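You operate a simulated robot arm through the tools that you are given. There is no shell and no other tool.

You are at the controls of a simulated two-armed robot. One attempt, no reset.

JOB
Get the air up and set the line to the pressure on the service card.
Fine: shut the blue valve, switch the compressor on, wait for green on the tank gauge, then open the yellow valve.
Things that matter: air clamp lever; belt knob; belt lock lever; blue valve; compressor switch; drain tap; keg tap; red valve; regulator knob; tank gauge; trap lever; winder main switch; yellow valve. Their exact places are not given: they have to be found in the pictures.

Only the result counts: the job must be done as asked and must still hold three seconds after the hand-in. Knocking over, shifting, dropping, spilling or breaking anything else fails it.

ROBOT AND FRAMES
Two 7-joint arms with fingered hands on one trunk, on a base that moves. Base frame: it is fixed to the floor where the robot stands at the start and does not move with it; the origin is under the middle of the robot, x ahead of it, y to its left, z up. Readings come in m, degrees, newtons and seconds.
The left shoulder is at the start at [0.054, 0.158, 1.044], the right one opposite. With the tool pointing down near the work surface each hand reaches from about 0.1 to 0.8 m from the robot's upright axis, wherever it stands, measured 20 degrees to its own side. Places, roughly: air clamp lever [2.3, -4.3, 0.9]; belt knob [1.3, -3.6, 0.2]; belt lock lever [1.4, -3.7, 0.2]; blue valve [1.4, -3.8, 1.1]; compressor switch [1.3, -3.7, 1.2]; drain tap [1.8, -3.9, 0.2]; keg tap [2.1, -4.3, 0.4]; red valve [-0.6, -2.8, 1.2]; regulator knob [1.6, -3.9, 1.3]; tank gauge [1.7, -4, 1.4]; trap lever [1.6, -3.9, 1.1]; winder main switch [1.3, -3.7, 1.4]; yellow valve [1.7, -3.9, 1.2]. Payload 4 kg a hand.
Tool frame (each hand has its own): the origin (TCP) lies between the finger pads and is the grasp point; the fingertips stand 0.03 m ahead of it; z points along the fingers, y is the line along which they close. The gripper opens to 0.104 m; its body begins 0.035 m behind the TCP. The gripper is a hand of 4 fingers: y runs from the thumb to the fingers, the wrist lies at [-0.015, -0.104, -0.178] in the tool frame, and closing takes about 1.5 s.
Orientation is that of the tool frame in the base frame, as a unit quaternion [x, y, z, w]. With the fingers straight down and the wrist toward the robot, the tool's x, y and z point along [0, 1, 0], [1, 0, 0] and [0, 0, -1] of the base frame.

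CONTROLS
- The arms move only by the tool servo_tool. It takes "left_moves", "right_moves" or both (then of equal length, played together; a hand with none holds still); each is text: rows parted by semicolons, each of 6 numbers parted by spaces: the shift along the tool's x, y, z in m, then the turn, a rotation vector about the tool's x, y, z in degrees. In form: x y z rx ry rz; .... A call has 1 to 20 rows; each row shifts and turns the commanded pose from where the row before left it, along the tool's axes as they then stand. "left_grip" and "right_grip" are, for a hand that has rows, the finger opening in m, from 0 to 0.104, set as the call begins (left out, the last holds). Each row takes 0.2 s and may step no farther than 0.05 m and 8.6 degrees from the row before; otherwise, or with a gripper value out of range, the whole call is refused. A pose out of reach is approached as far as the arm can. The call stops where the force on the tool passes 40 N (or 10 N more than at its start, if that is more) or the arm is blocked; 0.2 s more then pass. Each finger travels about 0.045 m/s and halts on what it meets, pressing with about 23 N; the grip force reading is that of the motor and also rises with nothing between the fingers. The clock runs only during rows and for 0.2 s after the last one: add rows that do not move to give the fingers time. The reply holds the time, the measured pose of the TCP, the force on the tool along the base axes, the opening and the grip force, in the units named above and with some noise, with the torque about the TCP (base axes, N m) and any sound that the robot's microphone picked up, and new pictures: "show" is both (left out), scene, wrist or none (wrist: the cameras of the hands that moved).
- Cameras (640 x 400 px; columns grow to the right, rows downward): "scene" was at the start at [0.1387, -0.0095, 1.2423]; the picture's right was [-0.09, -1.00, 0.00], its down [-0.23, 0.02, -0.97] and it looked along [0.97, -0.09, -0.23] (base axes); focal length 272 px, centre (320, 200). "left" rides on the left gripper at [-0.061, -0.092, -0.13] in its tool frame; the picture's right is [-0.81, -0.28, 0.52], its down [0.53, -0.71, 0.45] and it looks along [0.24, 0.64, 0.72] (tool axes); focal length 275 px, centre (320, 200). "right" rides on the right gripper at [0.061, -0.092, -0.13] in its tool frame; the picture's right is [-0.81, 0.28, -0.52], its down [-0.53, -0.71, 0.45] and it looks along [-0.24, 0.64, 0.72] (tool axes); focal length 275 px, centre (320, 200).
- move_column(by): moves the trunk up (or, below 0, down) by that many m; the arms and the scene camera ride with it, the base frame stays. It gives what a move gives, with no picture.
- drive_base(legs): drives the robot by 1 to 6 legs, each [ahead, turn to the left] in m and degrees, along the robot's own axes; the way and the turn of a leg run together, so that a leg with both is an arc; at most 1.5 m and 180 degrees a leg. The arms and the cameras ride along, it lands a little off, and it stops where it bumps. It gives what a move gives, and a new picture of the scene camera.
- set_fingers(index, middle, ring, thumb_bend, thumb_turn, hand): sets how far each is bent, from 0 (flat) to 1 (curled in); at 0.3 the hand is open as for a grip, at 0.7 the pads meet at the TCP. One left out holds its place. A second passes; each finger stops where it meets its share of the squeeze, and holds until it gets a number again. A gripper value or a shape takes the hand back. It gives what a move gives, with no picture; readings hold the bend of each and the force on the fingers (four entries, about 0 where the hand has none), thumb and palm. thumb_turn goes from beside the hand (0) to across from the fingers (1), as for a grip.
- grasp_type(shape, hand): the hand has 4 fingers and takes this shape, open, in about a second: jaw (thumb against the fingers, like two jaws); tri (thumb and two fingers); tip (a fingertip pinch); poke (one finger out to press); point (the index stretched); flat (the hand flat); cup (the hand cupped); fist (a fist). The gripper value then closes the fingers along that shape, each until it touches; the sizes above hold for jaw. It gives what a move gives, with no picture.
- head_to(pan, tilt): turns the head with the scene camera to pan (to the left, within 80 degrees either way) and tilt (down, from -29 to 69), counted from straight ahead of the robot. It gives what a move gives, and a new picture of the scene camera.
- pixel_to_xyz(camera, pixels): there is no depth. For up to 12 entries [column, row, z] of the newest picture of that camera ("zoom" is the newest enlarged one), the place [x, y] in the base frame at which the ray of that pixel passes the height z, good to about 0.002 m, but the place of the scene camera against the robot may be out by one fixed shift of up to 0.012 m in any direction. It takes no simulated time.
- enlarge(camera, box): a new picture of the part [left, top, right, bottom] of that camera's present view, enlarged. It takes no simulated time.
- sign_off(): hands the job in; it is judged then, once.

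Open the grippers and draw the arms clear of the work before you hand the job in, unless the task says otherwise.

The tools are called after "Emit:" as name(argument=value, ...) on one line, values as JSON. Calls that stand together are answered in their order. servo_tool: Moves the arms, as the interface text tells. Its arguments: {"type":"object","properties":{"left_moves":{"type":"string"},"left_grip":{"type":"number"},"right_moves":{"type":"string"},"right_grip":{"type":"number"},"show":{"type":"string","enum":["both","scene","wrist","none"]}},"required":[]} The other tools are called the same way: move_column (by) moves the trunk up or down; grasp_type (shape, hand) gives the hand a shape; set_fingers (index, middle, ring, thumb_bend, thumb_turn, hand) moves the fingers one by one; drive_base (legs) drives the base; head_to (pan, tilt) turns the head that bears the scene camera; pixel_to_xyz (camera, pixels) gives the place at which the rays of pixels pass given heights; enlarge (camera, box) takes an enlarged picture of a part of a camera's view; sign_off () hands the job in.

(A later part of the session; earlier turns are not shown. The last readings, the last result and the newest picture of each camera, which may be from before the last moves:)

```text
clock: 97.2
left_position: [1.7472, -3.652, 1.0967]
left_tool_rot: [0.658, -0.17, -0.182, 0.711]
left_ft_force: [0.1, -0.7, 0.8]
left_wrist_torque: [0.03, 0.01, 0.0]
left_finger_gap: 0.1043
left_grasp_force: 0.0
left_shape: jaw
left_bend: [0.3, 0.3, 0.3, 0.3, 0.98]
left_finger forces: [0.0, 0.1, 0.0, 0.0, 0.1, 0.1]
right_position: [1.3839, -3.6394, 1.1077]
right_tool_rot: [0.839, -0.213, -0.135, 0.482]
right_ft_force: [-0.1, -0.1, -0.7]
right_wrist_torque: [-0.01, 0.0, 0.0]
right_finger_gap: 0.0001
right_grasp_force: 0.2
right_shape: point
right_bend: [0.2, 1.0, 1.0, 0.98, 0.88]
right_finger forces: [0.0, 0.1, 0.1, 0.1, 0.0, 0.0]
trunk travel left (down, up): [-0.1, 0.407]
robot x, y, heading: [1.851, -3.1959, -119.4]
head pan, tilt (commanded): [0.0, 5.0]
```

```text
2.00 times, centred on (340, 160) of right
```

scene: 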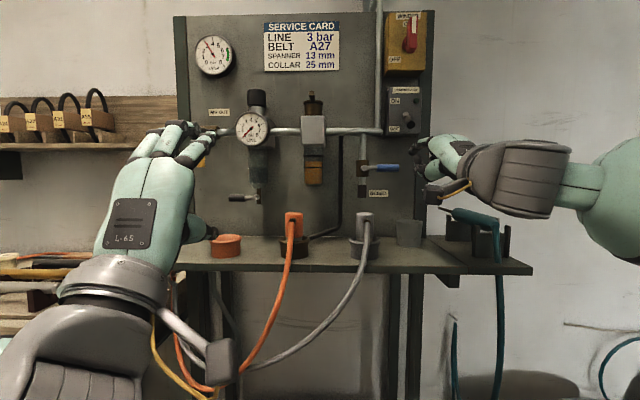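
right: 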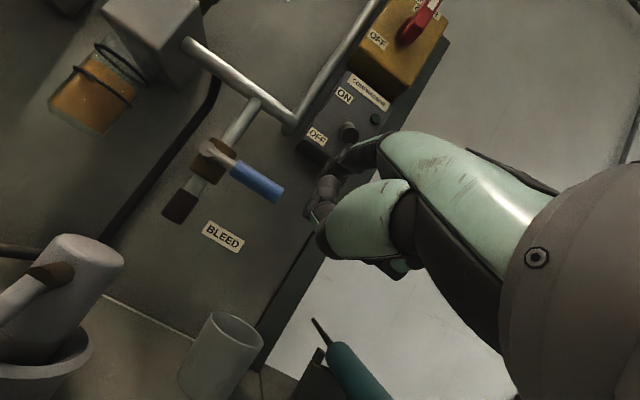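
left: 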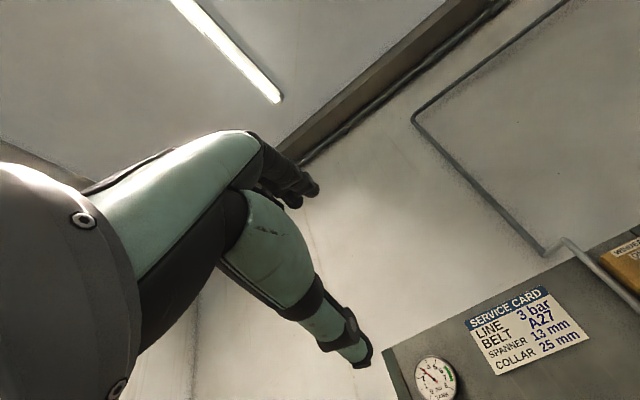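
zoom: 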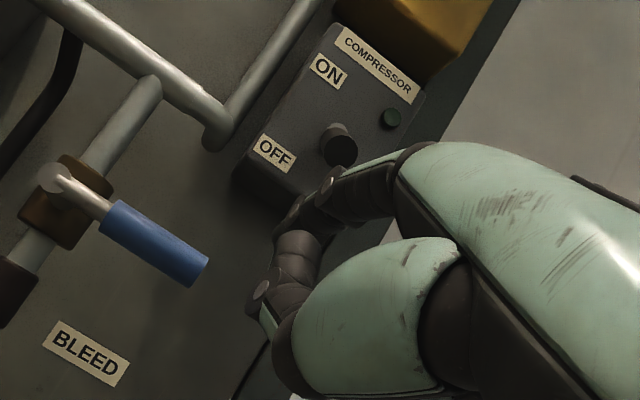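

The index is now under the toggle (scene zoom: tip (243, 217), toggle tip (238, 147)). I lift straight up in 1 cm steps to flip it to ON.

Emit:
servo_tool(right_moves="0 0.00866 -0.005 0 0 0; 0 0.00866 -0.005 0 0 0; 0 0.00866 -0.005 0 0 0; 0 0.00866 -0.005 0 0 0; 0 0.00866 -0.005 0 0 0; 0 0.00866 -0.005 0 0 0; 0 0.00866 -0.005 0 0 0; 0 0 0 0 0 0", show="both")

Emit:
enlarge(camera="scene", box=[370, 70, 510, 220])

Emit:
enlarge(camera="right", box=[240, 60, 440, 260])

```text
clock: 99.0
left_position: [1.7473, -3.6516, 1.0962]
left_tool_rot: [0.658, -0.17, -0.182, 0.71]
left_ft_force: [-0.1, 0.2, 0.0]
left_wrist_torque: [0.0, 0.02, 0.0]
left_finger_gap: 0.1039
left_grasp_force: 0.0
left_shape: jaw
left_bend: [0.3, 0.3, 0.3, 0.3, 0.98]
left_finger forces: [0.0, 0.0, 0.0, 0.0, 0.0, 0.0]
right_position: [1.3851, -3.6413, 1.1759]
right_tool_rot: [0.839, -0.214, -0.135, 0.481]
right_ft_force: [0.2, 1.0, 1.0]
right_wrist_torque: [0.02, 0.01, 0.0]
right_finger_gap: 0.0001
right_grasp_force: 0.0
right_shape: point
right_bend: [0.2, 1.0, 1.0, 0.98, 0.88]
right_finger forces: [0.1, 0.0, 0.0, 0.0, 0.0, 0.0]
trunk travel left (down, up): [-0.1, 0.407]
robot x, y, heading: [1.8493, -3.2004, -119.6]
head pan, tilt (commanded): [0.0, 5.0]
```

scene: 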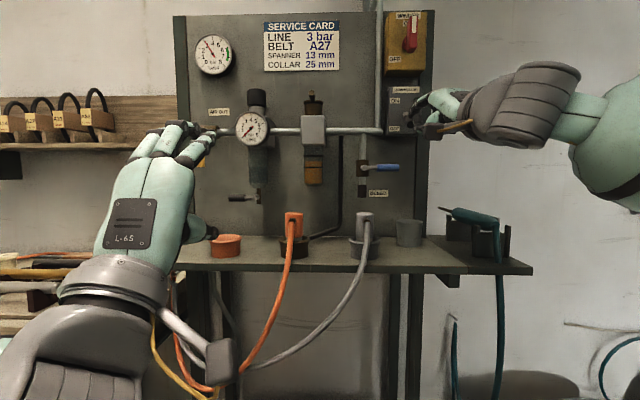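
right: 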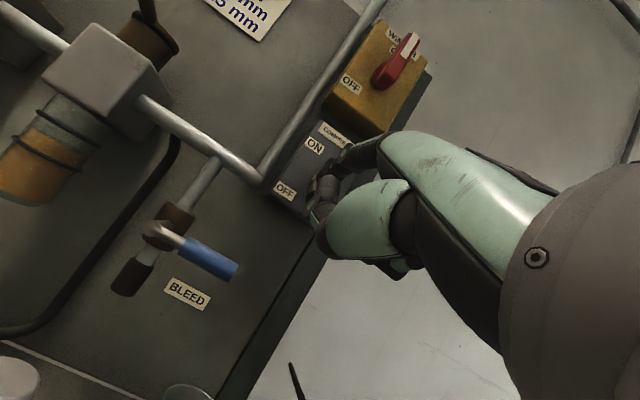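

```text
2.67 times, centred on (440, 145) of scene
```

zoom: 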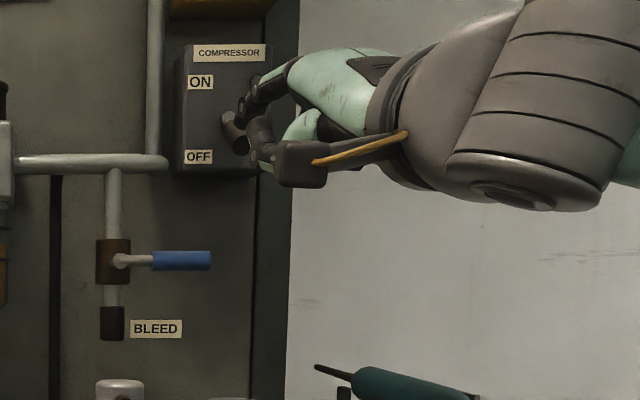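

```text
2.00 times, centred on (340, 160) of right
```

zoom: 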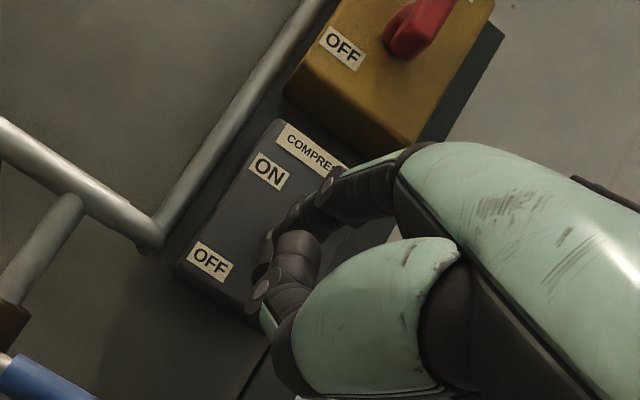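

No force and the toggle (scene zoom (235, 130)) is unchanged: the finger passed just beside or in front of it. I lower again and stretch index and middle together for a wider contact.

Emit:
servo_tool(right_moves="0 -0.0173 0.01 0 0 0; 0 -0.0173 0.01 0 0 0; 0 -0.0173 0.01 0 0 0; 0 -0.0087 0.005 0 0 0; 0 0 0 0 0 0", show="none")

Emit:
set_fingers(hand="right", index=0.2, middle=0.2, ring=1.0, thumb_bend=1.0, thumb_turn=1.0)

Emit:
enlarge(camera="scene", box=[370, 70, 510, 220])

Emit:
enlarge(camera="right", box=[240, 60, 440, 260])

```text
clock: 100.2
left_position: [1.7477, -3.6521, 1.0975]
left_tool_rot: [0.659, -0.168, -0.181, 0.711]
left_ft_force: [-0.2, -0.5, 0.0]
left_wrist_torque: [-0.02, 0.01, 0.03]
left_finger_gap: 0.104
left_grasp_force: 0.0
left_shape: jaw
left_bend: [0.3, 0.3, 0.3, 0.3, 0.98]
left_finger forces: [0.0, 0.1, 0.0, 0.0, 0.0, 0.0]
right_position: [1.3833, -3.6412, 1.1058]
right_tool_rot: [0.839, -0.214, -0.136, 0.481]
right_ft_force: [1.0, -0.3, 0.5]
right_wrist_torque: [0.04, -0.01, 0.0]
right_finger_gap: 0.0
right_grasp_force: 0.0
right_shape: point
right_bend: [0.2, 1.0, 1.0, 0.98, 0.88]
right_finger forces: [0.0, 0.1, 0.0, 0.1, 0.1, 0.1]
trunk travel left (down, up): [-0.1, 0.407]
robot x, y, heading: [1.8527, -3.1997, -119.5]
head pan, tilt (commanded): [0.0, 5.0]
```

```text
clock: 101.2
left_position: [1.7465, -3.6499, 1.096]
left_tool_rot: [0.658, -0.169, -0.182, 0.711]
left_ft_force: [0.3, 0.1, 1.2]
left_wrist_torque: [0.03, -0.01, -0.02]
left_finger_gap: 0.104
left_grasp_force: 0.0
left_shape: jaw
left_bend: [0.3, 0.3, 0.3, 0.3, 0.98]
left_finger forces: [0.0, 0.0, 0.0, 0.1, 0.1, 0.0]
right_position: [1.3837, -3.6414, 1.1057]
right_tool_rot: [0.84, -0.214, -0.134, 0.48]
right_ft_force: [0.3, 0.8, 0.3]
right_wrist_torque: [-0.03, 0.04, 0.03]
right_finger_gap: 0.0319
right_grasp_force: 0.1
right_shape: fingers
right_bend: [0.2, 0.2, 1.0, 1.0, 1.0]
right_finger forces: [0.0, 0.1, 0.0, 0.0, 0.1, 0.1]
trunk travel left (down, up): [-0.1, 0.407]
robot x, y, heading: [1.8489, -3.1989, -119.4]
head pan, tilt (commanded): [0.0, 5.0]
```

```text
2.67 times, centred on (440, 145) of scene
```

zoom: 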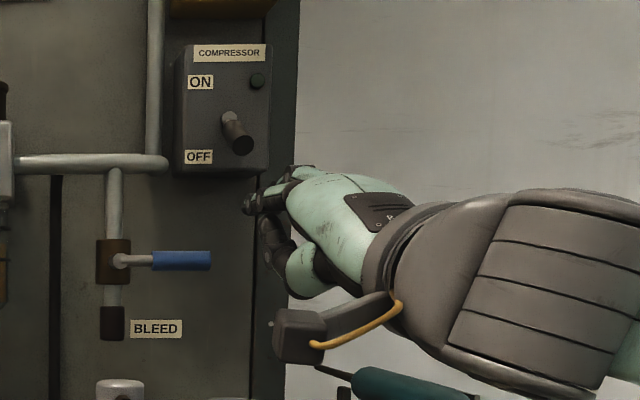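

```text
2.00 times, centred on (340, 160) of right
```

zoom: 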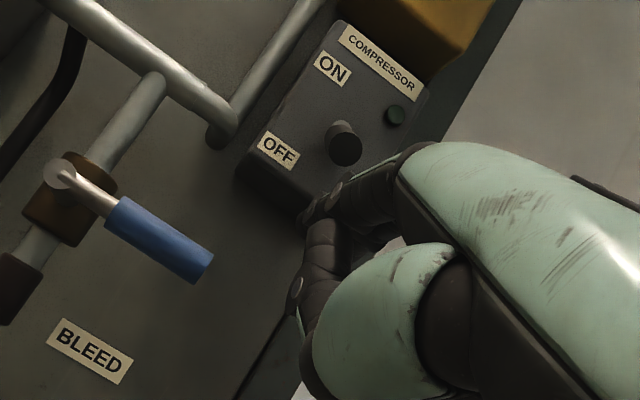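

By a better pair of views the toggle tip is deeper, about 4 cm further toward the panel than I assumed. I move 4 cm forward, still below it, and check.

Emit:
servo_tool(right_moves="0 0.01 0.0173 0 0 0; 0 0.01 0.0173 0 0 0; 0 0 0 0 0 0", show="both")

Emit:
enlarge(camera="scene", box=[370, 70, 510, 220])

Emit:
enlarge(camera="right", box=[240, 60, 440, 260])

```text
clock: 102.0
left_position: [1.7475, -3.6512, 1.096]
left_tool_rot: [0.658, -0.17, -0.182, 0.711]
left_ft_force: [-0.5, -0.4, -0.7]
left_wrist_torque: [-0.02, 0.01, 0.01]
left_finger_gap: 0.1039
left_grasp_force: 0.0
left_shape: jaw
left_bend: [0.3, 0.3, 0.3, 0.3, 0.98]
left_finger forces: [0.1, 0.0, 0.0, 0.0, 0.0, 0.0]
right_position: [1.3644, -3.677, 1.106]
right_tool_rot: [0.84, -0.214, -0.135, 0.48]
right_ft_force: [0.5, -0.4, -0.1]
right_wrist_torque: [0.01, -0.01, -0.03]
right_finger_gap: 0.0323
right_grasp_force: 0.0
right_shape: fingers
right_bend: [0.2, 0.2, 1.0, 1.0, 1.0]
right_finger forces: [0.1, 0.1, 0.1, 0.0, 0.1, 0.0]
trunk travel left (down, up): [-0.1, 0.407]
robot x, y, heading: [1.8494, -3.199, -119.5]
head pan, tilt (commanded): [0.0, 5.0]
```

scene: 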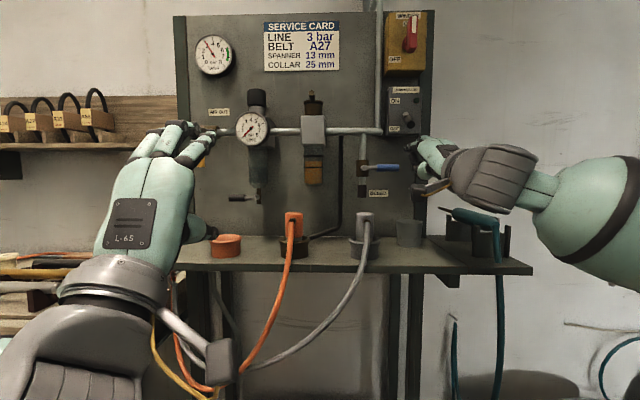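
right: 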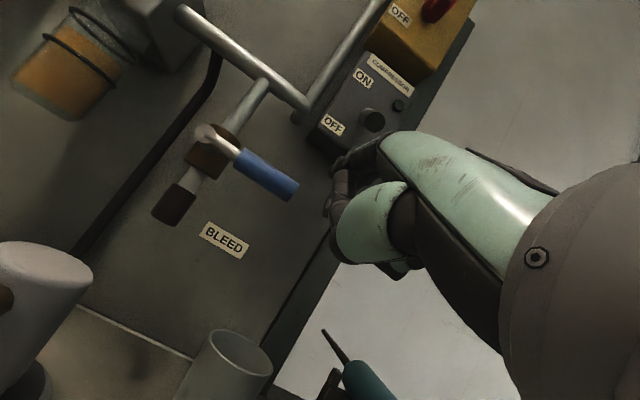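

```text
2.67 times, centred on (440, 145) of scene
```

zoom: 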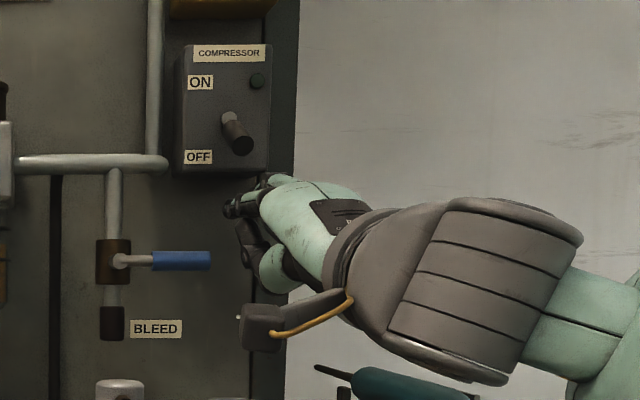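

```text
2.00 times, centred on (340, 160) of right
```

zoom: 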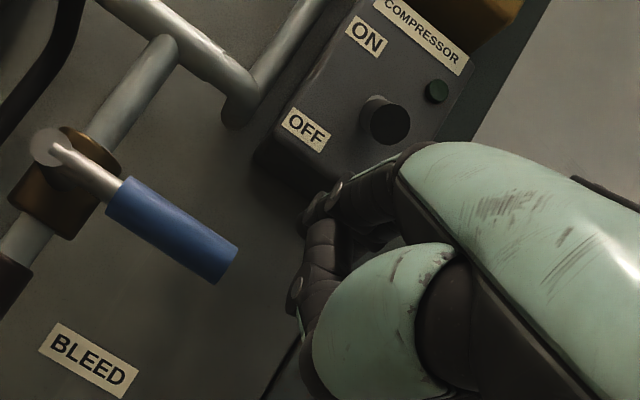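

Consistent now: toggle tip at [1.355, -3.711, 1.210], between my index and middle fingertips (v≈-2.564, z≈1.153). I lift 9 cm in 1 cm steps.

Emit:
servo_tool(right_moves="0 0.00866 -0.005 0 0 0; 0 0.00866 -0.005 0 0 0; 0 0.00866 -0.005 0 0 0; 0 0.00866 -0.005 0 0 0; 0 0.00866 -0.005 0 0 0; 0 0.00866 -0.005 0 0 0; 0 0.00866 -0.005 0 0 0; 0 0.00866 -0.005 0 0 0; 0 0 0 0 0 0", show="both")

Emit:
enlarge(camera="scene", box=[370, 70, 510, 220])

Emit:
enlarge(camera="right", box=[240, 60, 440, 260])

```text
clock: 104.0
left_position: [1.747, -3.6522, 1.0972]
left_tool_rot: [0.658, -0.169, -0.181, 0.711]
left_ft_force: [0.3, -0.5, 0.0]
left_wrist_torque: [0.0, 0.02, 0.0]
left_finger_gap: 0.1039
left_grasp_force: 0.1
left_shape: jaw
left_bend: [0.3, 0.3, 0.3, 0.3, 0.98]
left_finger forces: [0.0, 0.0, 0.0, 0.0, 0.0, 0.0]
right_position: [1.3653, -3.6758, 1.1873]
right_tool_rot: [0.84, -0.213, -0.135, 0.481]
right_ft_force: [0.2, 0.5, -2.2]
right_wrist_torque: [0.09, -0.03, 0.01]
right_finger_gap: 0.031
right_grasp_force: 1.5
right_shape: fingers
right_bend: [0.21, 0.2, 1.0, 1.0, 1.0]
right_finger forces: [2.5, 0.0, 0.0, 0.0, 0.0, 0.0]
trunk travel left (down, up): [-0.1, 0.407]
robot x, y, heading: [1.8497, -3.2021, -119.7]
head pan, tilt (commanded): [0.0, 5.0]
```

scene: 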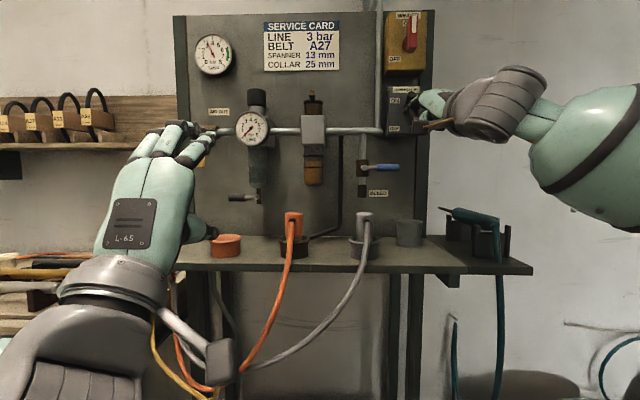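
right: 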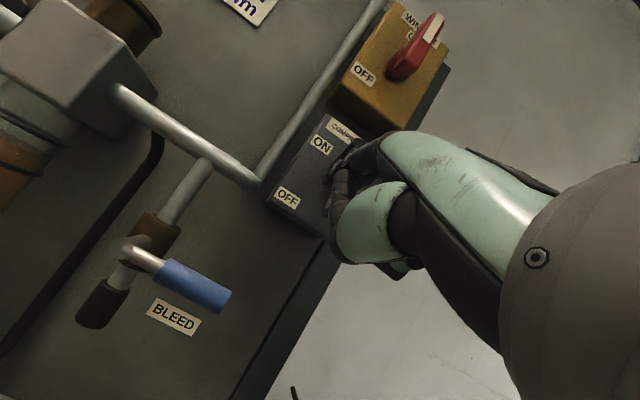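

```text
2.67 times, centred on (440, 145) of scene
```

zoom: 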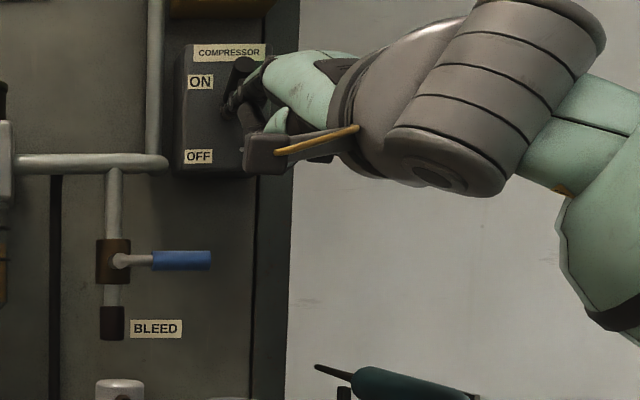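

```text
2.00 times, centred on (340, 160) of right
```

zoom: 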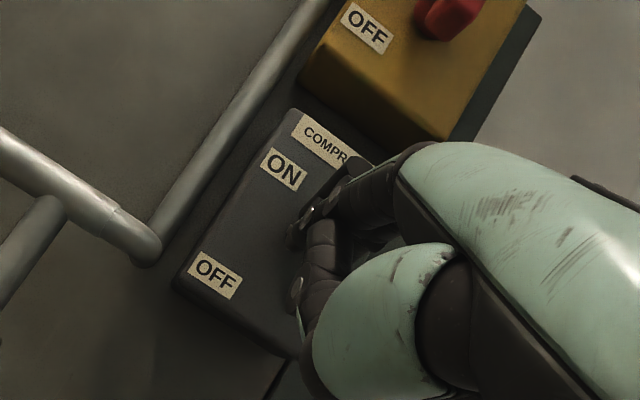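

The toggle cap now appears above the finger at scene zoom (243, 68). I push 1.2 cm more for the end stop, then back away and inspect the switch and tank gauge.

Emit:
servo_tool(right_moves="0 0.0052 -0.003 0 0 0; 0 0.0052 -0.003 0 0 0; 0 0 0 0 0 0; 0 -0.01 -0.0173 0 0 0; 0 -0.02 -0.0346 0 0 0; 0 -0.02 -0.0346 0 0 0; 0 -0.02 -0.0346 0 0 0; 0 0 0 0 0 0", show="both")

Emit:
enlarge(camera="scene", box=[370, 70, 510, 220])

Emit:
enlarge(camera="scene", box=[180, 20, 280, 160])

```text
clock: 105.8
left_position: [1.748, -3.6518, 1.0963]
left_tool_rot: [0.658, -0.17, -0.182, 0.71]
left_ft_force: [0.3, 0.0, -0.5]
left_wrist_torque: [-0.03, 0.02, -0.04]
left_finger_gap: 0.1039
left_grasp_force: 0.1
left_shape: jaw
left_bend: [0.3, 0.3, 0.3, 0.3, 0.98]
left_finger forces: [0.0, 0.0, 0.1, 0.0, 0.1, 0.0]
right_position: [1.4337, -3.5545, 1.1989]
right_tool_rot: [0.84, -0.213, -0.134, 0.481]
right_ft_force: [-0.8, -0.3, 0.0]
right_wrist_torque: [0.02, -0.01, 0.01]
right_finger_gap: 0.0322
right_grasp_force: 0.0
right_shape: fingers
right_bend: [0.2, 0.2, 1.0, 1.0, 1.0]
right_finger forces: [0.0, 0.1, 0.0, 0.0, 0.0, 0.0]
trunk travel left (down, up): [-0.1, 0.407]
robot x, y, heading: [1.8469, -3.1983, -119.4]
head pan, tilt (commanded): [0.0, 5.0]
```

scene: 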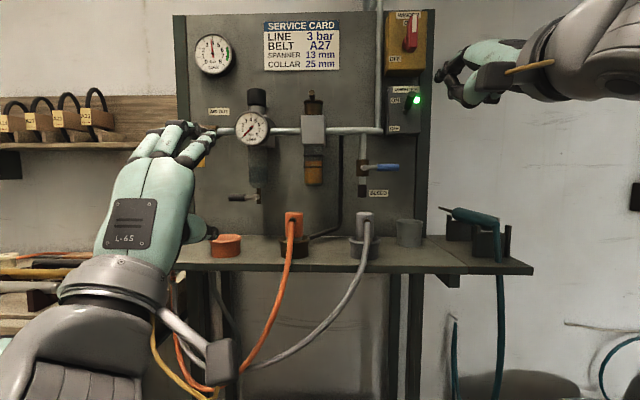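
right: 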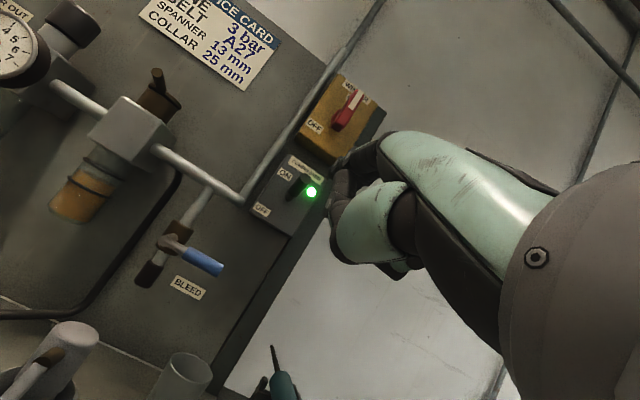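

```text
2.67 times, centred on (440, 145) of scene
```

zoom: 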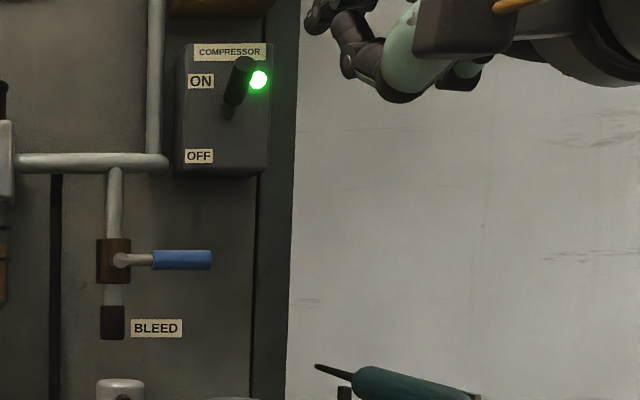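

```text
2.86 times, centred on (230, 90) of scene
```

zoom: 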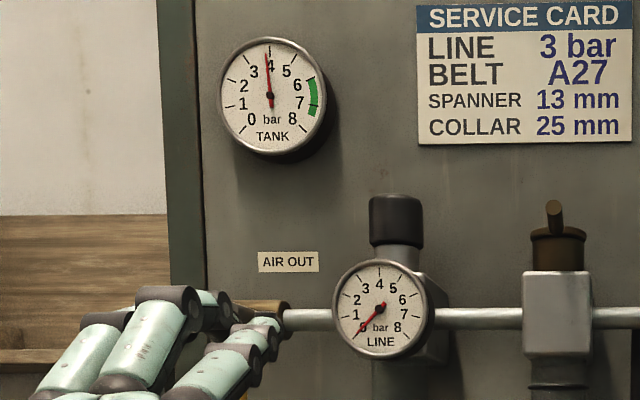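

The compressor light is green and the tank gauge already climbs (about 3.9 bar). While it fills I prepare the left hand for the yellow valve: poke shape, then pitch down and move in front of it, a bit to its right.

Emit:
grasp_type(shape="poke", hand="left")

Emit:
servo_tool(left_moves="0 0 0 7.7 0 0; 0 0 0 7.7 0 0; 0 0 0 7.7 0 0; 0 0 0 7.7 0 0; 0 0 0 7.7 0 0; 0 0 0 7.7 0 0; 0.01625 0.03735 0.0135 0 0 0; 0.01625 0.03735 0.0135 0 0 0; 0.01625 0.03735 0.0135 0 0 0; 0.01625 0.03735 0.0135 0 0 0; 0 0 0 0 0 0", show="both")

Emit:
enlarge(camera="scene", box=[180, 20, 280, 90])

Emit:
enlarge(camera="left", box=[240, 60, 480, 300])

```text
clock: 106.8
left_position: [1.747, -3.6514, 1.097]
left_tool_rot: [0.657, -0.17, -0.182, 0.711]
left_ft_force: [-0.6, -0.1, 0.2]
left_wrist_torque: [0.0, -0.02, -0.02]
left_finger_gap: 0.0001
left_grasp_force: 0.0
left_shape: poke
left_bend: [0.7, 0.7, 0.99, 1.0, 1.0]
left_finger forces: [0.0, 0.0, 0.0, 0.0, 0.0, 0.1]
right_position: [1.4347, -3.5527, 1.1996]
right_tool_rot: [0.84, -0.214, -0.135, 0.48]
right_ft_force: [0.1, 0.8, -0.9]
right_wrist_torque: [0.01, 0.01, -0.03]
right_finger_gap: 0.032
right_grasp_force: 0.1
right_shape: fingers
right_bend: [0.2, 0.2, 1.0, 1.0, 1.0]
right_finger forces: [0.0, 0.0, 0.0, 0.1, 0.0, 0.1]
trunk travel left (down, up): [-0.1, 0.407]
robot x, y, heading: [1.85, -3.1975, -119.4]
head pan, tilt (commanded): [0.0, 5.0]
```

```text
clock: 109.2
left_position: [1.7292, -3.8058, 1.1775]
left_tool_rot: [0.883, -0.23, -0.101, 0.398]
left_ft_force: [-0.7, -0.2, -0.2]
left_wrist_torque: [-0.03, -0.01, 0.01]
left_finger_gap: 0.0001
left_grasp_force: 0.2
left_shape: poke
left_bend: [0.7, 0.7, 0.99, 1.0, 1.0]
left_finger forces: [0.0, 0.0, 0.1, 0.1, 0.0, 0.1]
left hand out of reach, approached as far as the arm can: row 1
right_position: [1.4336, -3.5534, 1.2004]
right_tool_rot: [0.839, -0.214, -0.135, 0.482]
right_ft_force: [-0.1, -0.1, 0.3]
right_wrist_torque: [0.0, -0.01, 0.0]
right_finger_gap: 0.0319
right_grasp_force: 0.0
right_shape: fingers
right_bend: [0.2, 0.2, 1.0, 1.0, 1.0]
right_finger forces: [0.1, 0.0, 0.0, 0.0, 0.1, 0.0]
trunk travel left (down, up): [-0.1, 0.407]
robot x, y, heading: [1.8448, -3.198, -119.4]
head pan, tilt (commanded): [0.0, 5.0]
```

scene: 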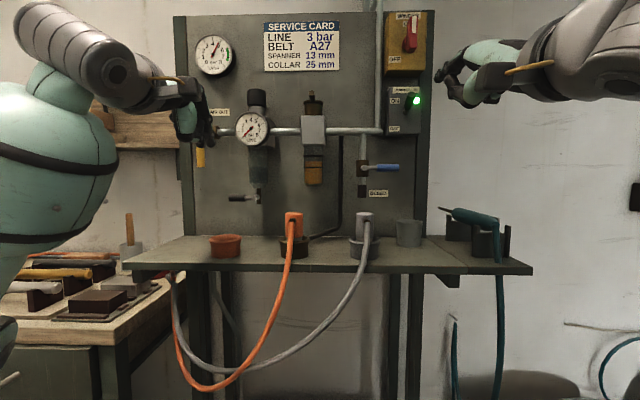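
left: 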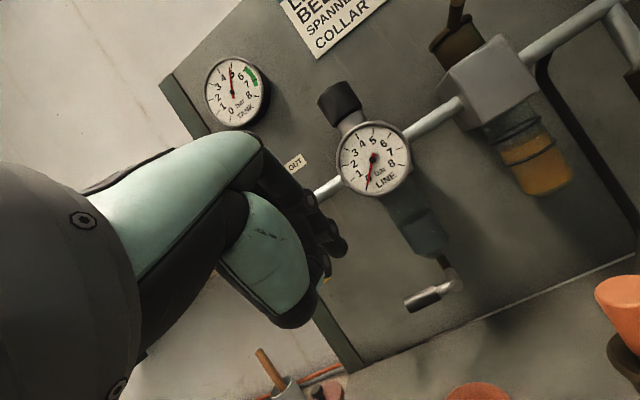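

```text
5.71 times, centred on (230, 55) of scene
```

zoom: 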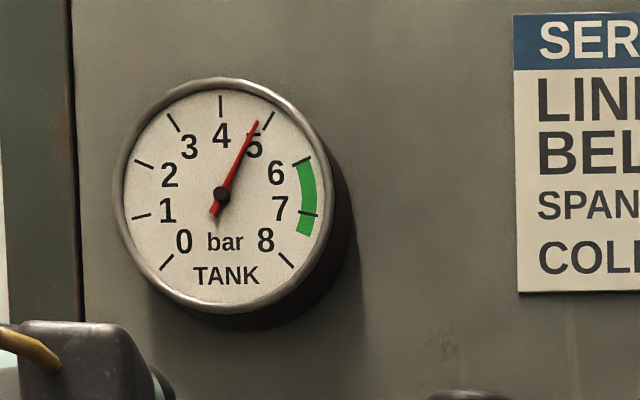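

```text
1.67 times, centred on (360, 180) of left
```

zoom: 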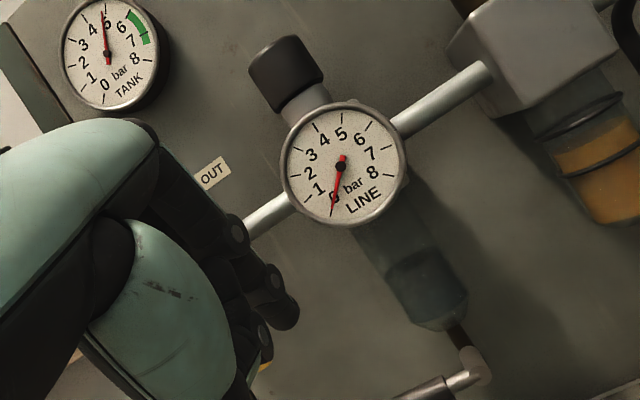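

Tank is at about 4.85 bar, rising ~0.28 bar/s. I bring the left fingers in to the right side of the yellow handle (scene (200, 157)).

Emit:
servo_tool(left_moves="0.004 0.0236 0.0359 0 0 0; 0.004 0.0236 0.0359 0 0 0; 0 0 0 0 0 0", show="both")

Emit:
enlarge(camera="scene", box=[160, 80, 280, 220])

Emit:
enlarge(camera="left", box=[240, 100, 440, 300])

```text
clock: 110.0
left_position: [1.6954, -3.884, 1.1645]
left_tool_rot: [0.883, -0.23, -0.102, 0.397]
left_ft_force: [-0.5, 0.2, -0.3]
left_wrist_torque: [0.03, -0.05, -0.01]
left_finger_gap: 0.0
left_grasp_force: 0.0
left_shape: poke
left_bend: [0.7, 0.7, 0.99, 1.0, 1.0]
left_finger forces: [0.0, 0.0, 0.1, 0.1, 0.0, 0.1]
right_position: [1.4346, -3.5523, 1.1997]
right_tool_rot: [0.839, -0.213, -0.135, 0.482]
right_ft_force: [-0.3, 0.5, -0.1]
right_wrist_torque: [0.01, -0.02, 0.0]
right_finger_gap: 0.0323
right_grasp_force: 0.0
right_shape: fingers
right_bend: [0.2, 0.2, 1.0, 1.0, 1.0]
right_finger forces: [0.1, 0.0, 0.1, 0.1, 0.0, 0.1]
trunk travel left (down, up): [-0.1, 0.407]
robot x, y, heading: [1.8521, -3.2, -119.6]
head pan, tilt (commanded): [0.0, 5.0]
```

scene: 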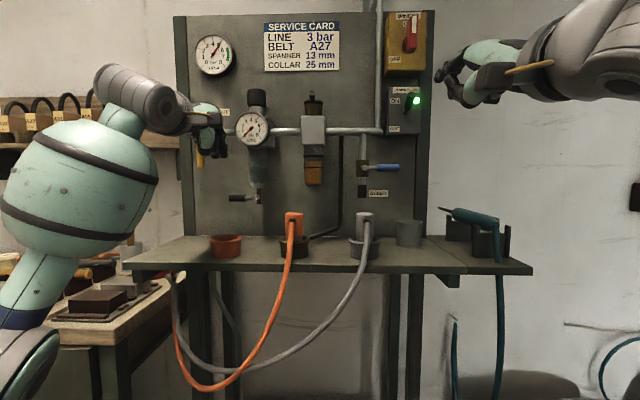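
left: 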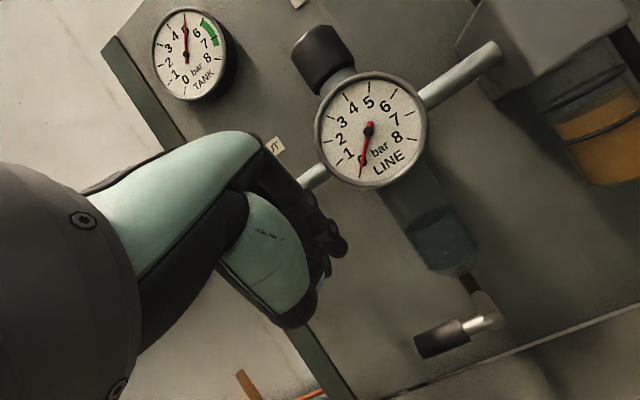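

```text
2.86 times, centred on (220, 150) of scene
```

zoom: 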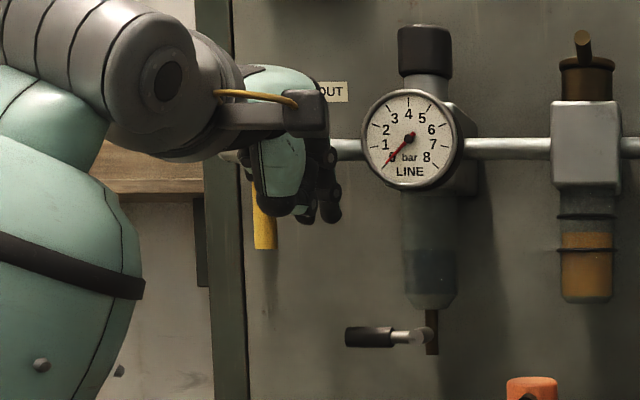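

```text
2.00 times, centred on (340, 200) of left
```

zoom: 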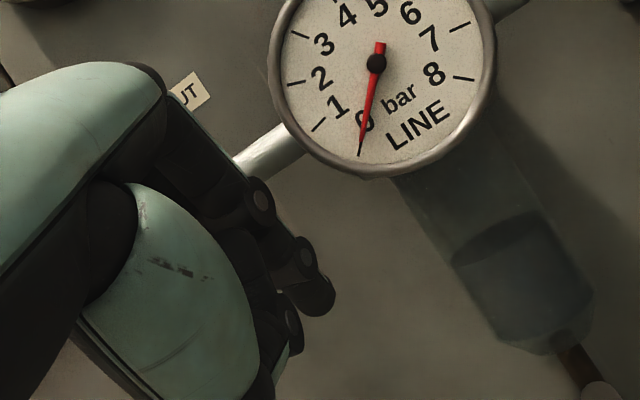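

The left fingertips (scene zoom (310-330, 215)) are just right of the yellow handle (264, 250). I lower 1.2 cm and wait for the tank to reach green.

Emit:
servo_tool(left_moves="0 -0.009 0.008 0 0 0; 0 0 0 0 0 0; 0 0 0 0 0 0; 0 0 0 0 0 0; 0 0 0 0 0 0; 0 0 0 0 0 0; 0 0 0 0 0 0; 0 0 0 0 0 0; 0 0 0 0 0 0; 0 0 0 0 0 0; 0 0 0 0 0 0; 0 0 0 0 0 0; 0 0 0 0 0 0; 0 0 0 0 0 0; 0 0 0 0 0 0; 0 0 0 0 0 0; 0 0 0 0 0 0; 0 0 0 0 0 0", show="scene")

Emit:
enlarge(camera="scene", box=[180, 20, 280, 90])

```text
clock: 113.8
left_position: [1.6946, -3.8838, 1.1528]
left_tool_rot: [0.883, -0.231, -0.102, 0.397]
left_ft_force: [0.5, -0.1, -0.4]
left_wrist_torque: [0.0, 0.03, 0.01]
left_finger_gap: 0.0001
left_grasp_force: 0.1
left_shape: poke
left_bend: [0.7, 0.7, 0.99, 1.0, 1.0]
left_finger forces: [0.0, 0.0, 0.0, 0.0, 0.0, 0.0]
right_position: [1.4338, -3.5536, 1.2001]
right_tool_rot: [0.839, -0.214, -0.135, 0.481]
right_ft_force: [-0.2, 0.0, -1.3]
right_wrist_torque: [0.02, -0.01, 0.01]
right_finger_gap: 0.0321
right_grasp_force: 0.1
right_shape: fingers
right_bend: [0.2, 0.2, 1.0, 1.0, 1.0]
right_finger forces: [0.0, 0.1, 0.0, 0.1, 0.1, 0.0]
trunk travel left (down, up): [-0.1, 0.407]
robot x, y, heading: [1.8494, -3.1988, -119.4]
head pan, tilt (commanded): [0.0, 5.0]
```

scene: 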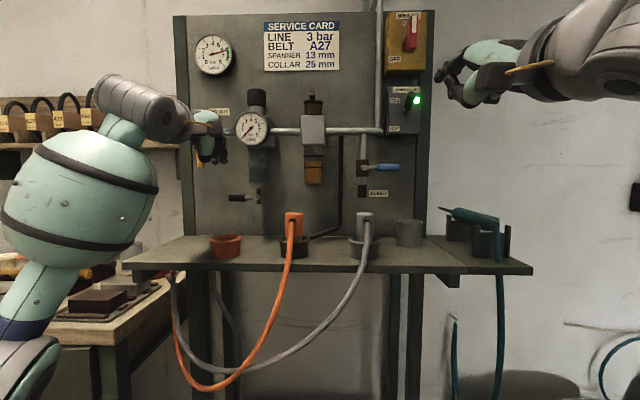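

```text
5.71 times, centred on (230, 55) of scene
```

zoom: 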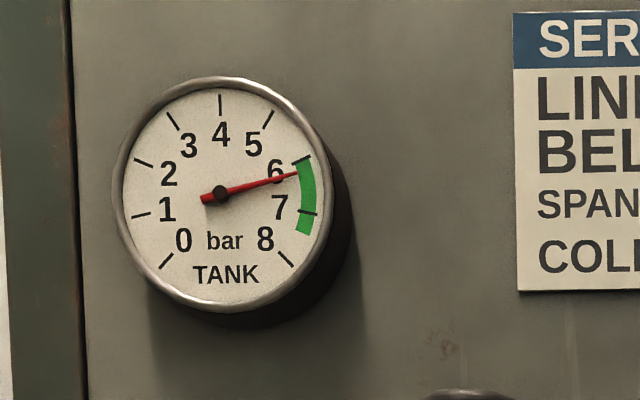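

The tank needle is in the green (about 6.2 bar). Now I push the yellow handle to the left in 6 mm steps.

Emit:
servo_tool(left_moves="0.006 0 0 0 0 0; 0.006 0 0 0 0 0; 0.006 0 0 0 0 0; 0.006 0 0 0 0 0; 0.006 0 0 0 0 0; 0 0 0 0 0 0", show="both")

Emit:
enlarge(camera="scene", box=[160, 20, 300, 220])

```text
clock: 115.2
left_position: [1.7213, -3.8996, 1.1525]
left_tool_rot: [0.882, -0.23, -0.101, 0.397]
left_ft_force: [-2.2, 2.9, -1.8]
left_wrist_torque: [-0.12, -0.07, -0.04]
left_finger_gap: 0.0
left_grasp_force: 0.1
left_shape: poke
left_bend: [0.7, 0.7, 0.99, 1.0, 1.0]
left_finger forces: [0.0, 4.4, 0.1, 0.1, 0.0, 0.0]
right_position: [1.4331, -3.5521, 1.1999]
right_tool_rot: [0.839, -0.213, -0.134, 0.481]
right_ft_force: [0.5, -0.3, 0.4]
right_wrist_torque: [0.04, 0.03, -0.03]
right_finger_gap: 0.032
right_grasp_force: 0.0
right_shape: fingers
right_bend: [0.2, 0.2, 1.0, 1.0, 1.0]
right_finger forces: [0.0, 0.1, 0.0, 0.0, 0.0, 0.0]
trunk travel left (down, up): [-0.1, 0.407]
robot x, y, heading: [1.8503, -3.1974, -119.4]
head pan, tilt (commanded): [0.0, 5.0]
```

scene: 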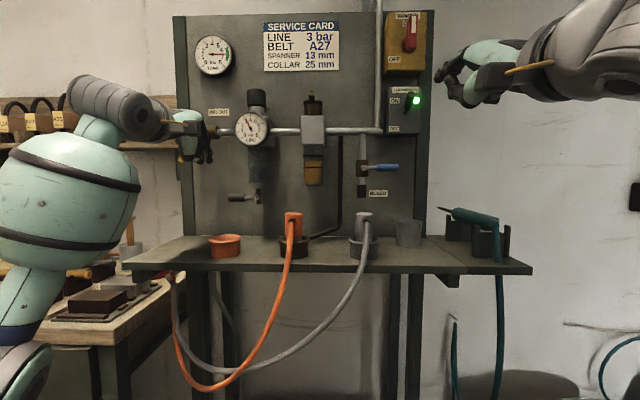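
left: 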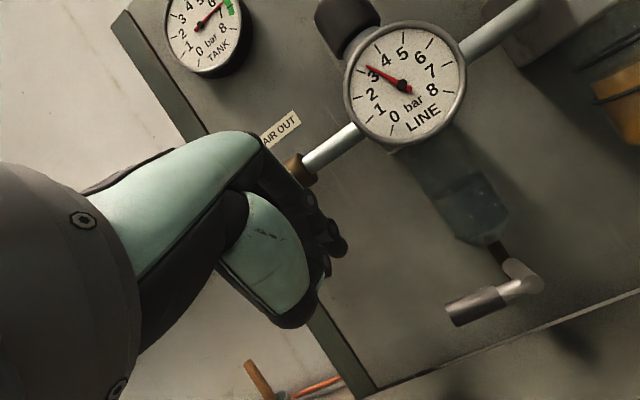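

```text
2.00 times, centred on (230, 120) of scene
```

zoom: 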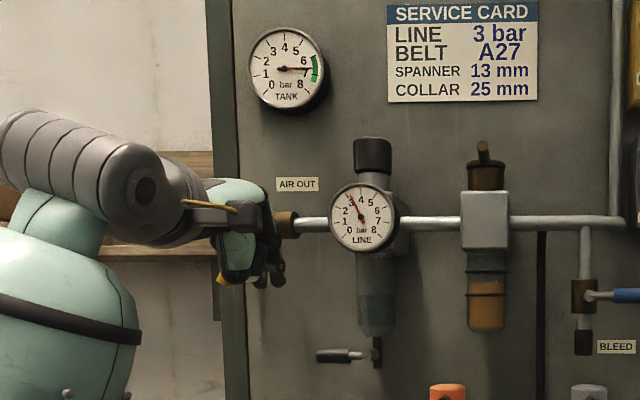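

The yellow valve opens to the left: the line gauge has jumped to about 3 bar. I continue along the arc to swing the handle fully horizontal.

Emit:
servo_tool(left_moves="0.006 0.00135 -0.0012 0 0 0; 0.006 0.00135 -0.0012 0 0 0; 0.006 0.00135 -0.0012 0 0 0; 0.006 0.00135 -0.0012 0 0 0; 0.006 0.00135 -0.0012 0 0 0; 0.005 0.003 -0.00266 0 0 0; 0.005 0.003 -0.00266 0 0 0; 0.005 0.003 -0.00266 0 0 0; 0.004 0.003 -0.00266 0 0 0; 0 0 0 0 0 0", show="both")

Emit:
enlarge(camera="scene", box=[160, 20, 300, 220])

Emit:
enlarge(camera="left", box=[240, 60, 480, 300])

```text
clock: 117.3
left_position: [1.7645, -3.9223, 1.1807]
left_tool_rot: [0.882, -0.23, -0.102, 0.398]
left_ft_force: [5.5, 12.7, -2.0]
left_wrist_torque: [-0.23, 0.1, 0.08]
left_finger_gap: 0.0003
left_grasp_force: 0.0
left_shape: poke
left_bend: [0.7, 0.7, 0.99, 1.0, 1.0]
left_finger forces: [0.0, 14.2, 0.0, 0.0, 0.0, 0.0]
right_position: [1.4346, -3.5508, 1.2013]
right_tool_rot: [0.839, -0.214, -0.136, 0.481]
right_ft_force: [-0.6, -0.5, -0.3]
right_wrist_torque: [-0.02, -0.01, 0.01]
right_finger_gap: 0.0324
right_grasp_force: 0.1
right_shape: fingers
right_bend: [0.2, 0.2, 1.0, 1.0, 1.0]
right_finger forces: [0.1, 0.1, 0.0, 0.0, 0.1, 0.0]
trunk travel left (down, up): [-0.1, 0.407]
robot x, y, heading: [1.8497, -3.1986, -119.7]
head pan, tilt (commanded): [0.0, 5.0]
```

scene: 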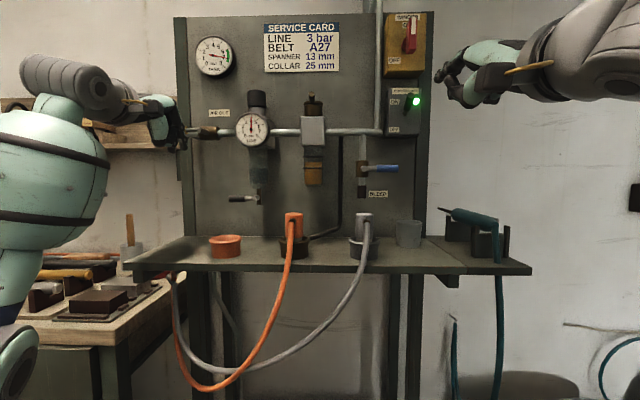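
left: 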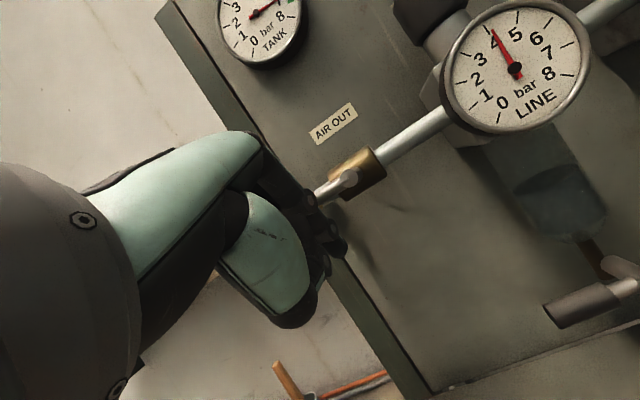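

```text
2.00 times, centred on (230, 120) of scene
```

zoom: 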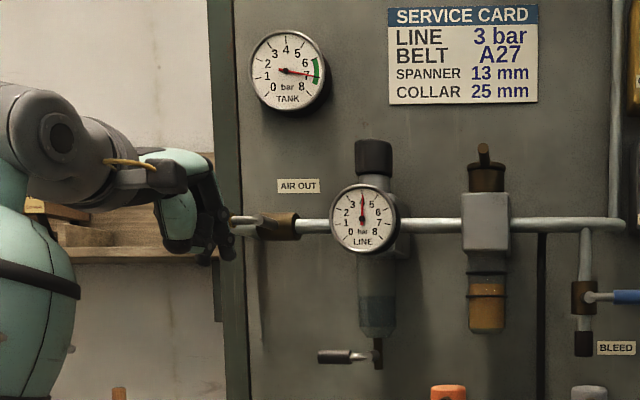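

```text
1.67 times, centred on (360, 180) of left
```

zoom: 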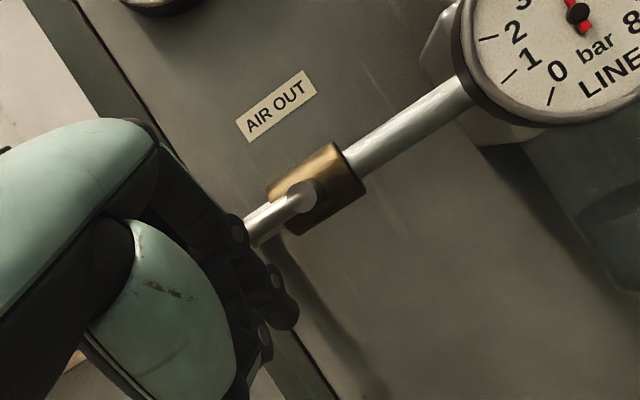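

The stem is nearly in line with the pipe (a few degrees short); line is ~4.1 bar, tank ~6.9. I push up another 1.4 cm for the stop, then withdraw straight back.

Emit:
servo_tool(left_moves="0.001 0.0045 -0.004 0 0 0; 0.001 0.0045 -0.004 0 0 0; 0 0.003 -0.0027 0 0 0; 0 0 0 0 0 0; 0 -0.0133 -0.015 0 0 0; 0 -0.0266 -0.03 0 0 0; 0 -0.0266 -0.03 0 0 0; 0 -0.0266 -0.03 0 0 0; 0 0 0 0 0 0", show="both")

Emit:
enlarge(camera="scene", box=[160, 20, 300, 220])

Emit:
enlarge(camera="left", box=[240, 60, 480, 300])

```text
clock: 119.3
left_position: [1.8327, -3.8047, 1.1936]
left_tool_rot: [0.883, -0.23, -0.102, 0.396]
left_ft_force: [0.1, -0.3, -0.7]
left_wrist_torque: [0.0, -0.04, 0.05]
left_finger_gap: 0.0002
left_grasp_force: 0.1
left_shape: poke
left_bend: [0.7, 0.7, 0.99, 1.0, 1.0]
left_finger forces: [0.0, 0.0, 0.0, 0.0, 0.0, 0.1]
right_position: [1.4332, -3.5534, 1.1986]
right_tool_rot: [0.839, -0.214, -0.135, 0.481]
right_ft_force: [0.4, 0.3, -0.2]
right_wrist_torque: [0.0, 0.03, 0.01]
right_finger_gap: 0.0323
right_grasp_force: 0.1
right_shape: fingers
right_bend: [0.2, 0.2, 1.0, 1.0, 1.0]
right_finger forces: [0.0, 0.0, 0.0, 0.0, 0.1, 0.0]
trunk travel left (down, up): [-0.1, 0.407]
robot x, y, heading: [1.8518, -3.2006, -119.6]
head pan, tilt (commanded): [0.0, 5.0]
```

scene: 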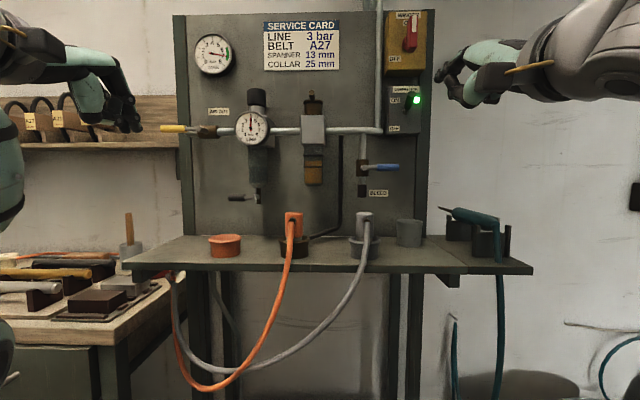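
left: 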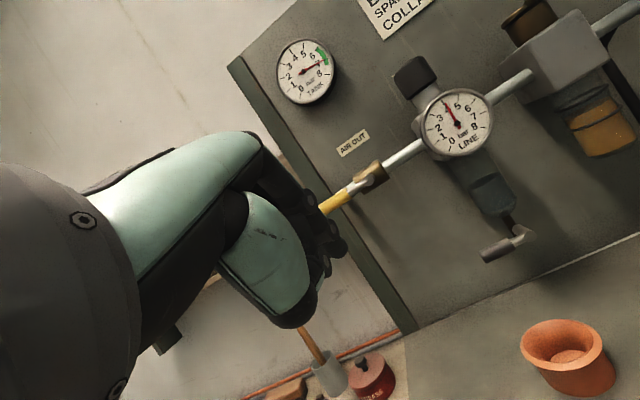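

```text
2.00 times, centred on (230, 120) of scene
```

zoom: 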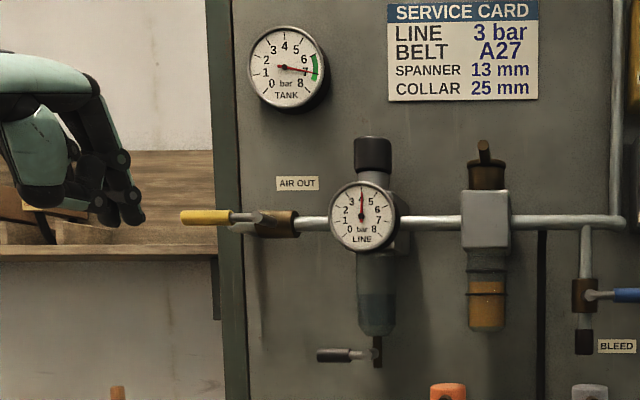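

```text
1.67 times, centred on (360, 180) of left
```

zoom: 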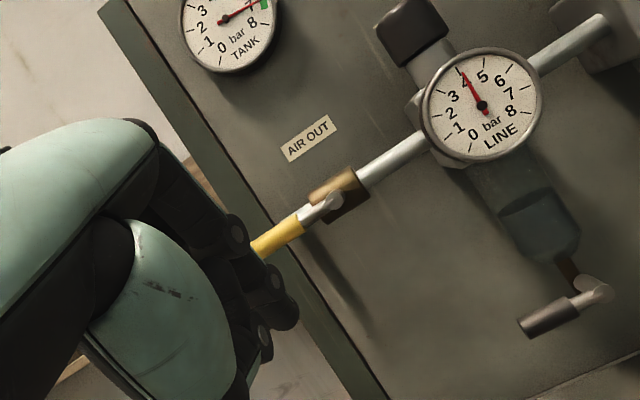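

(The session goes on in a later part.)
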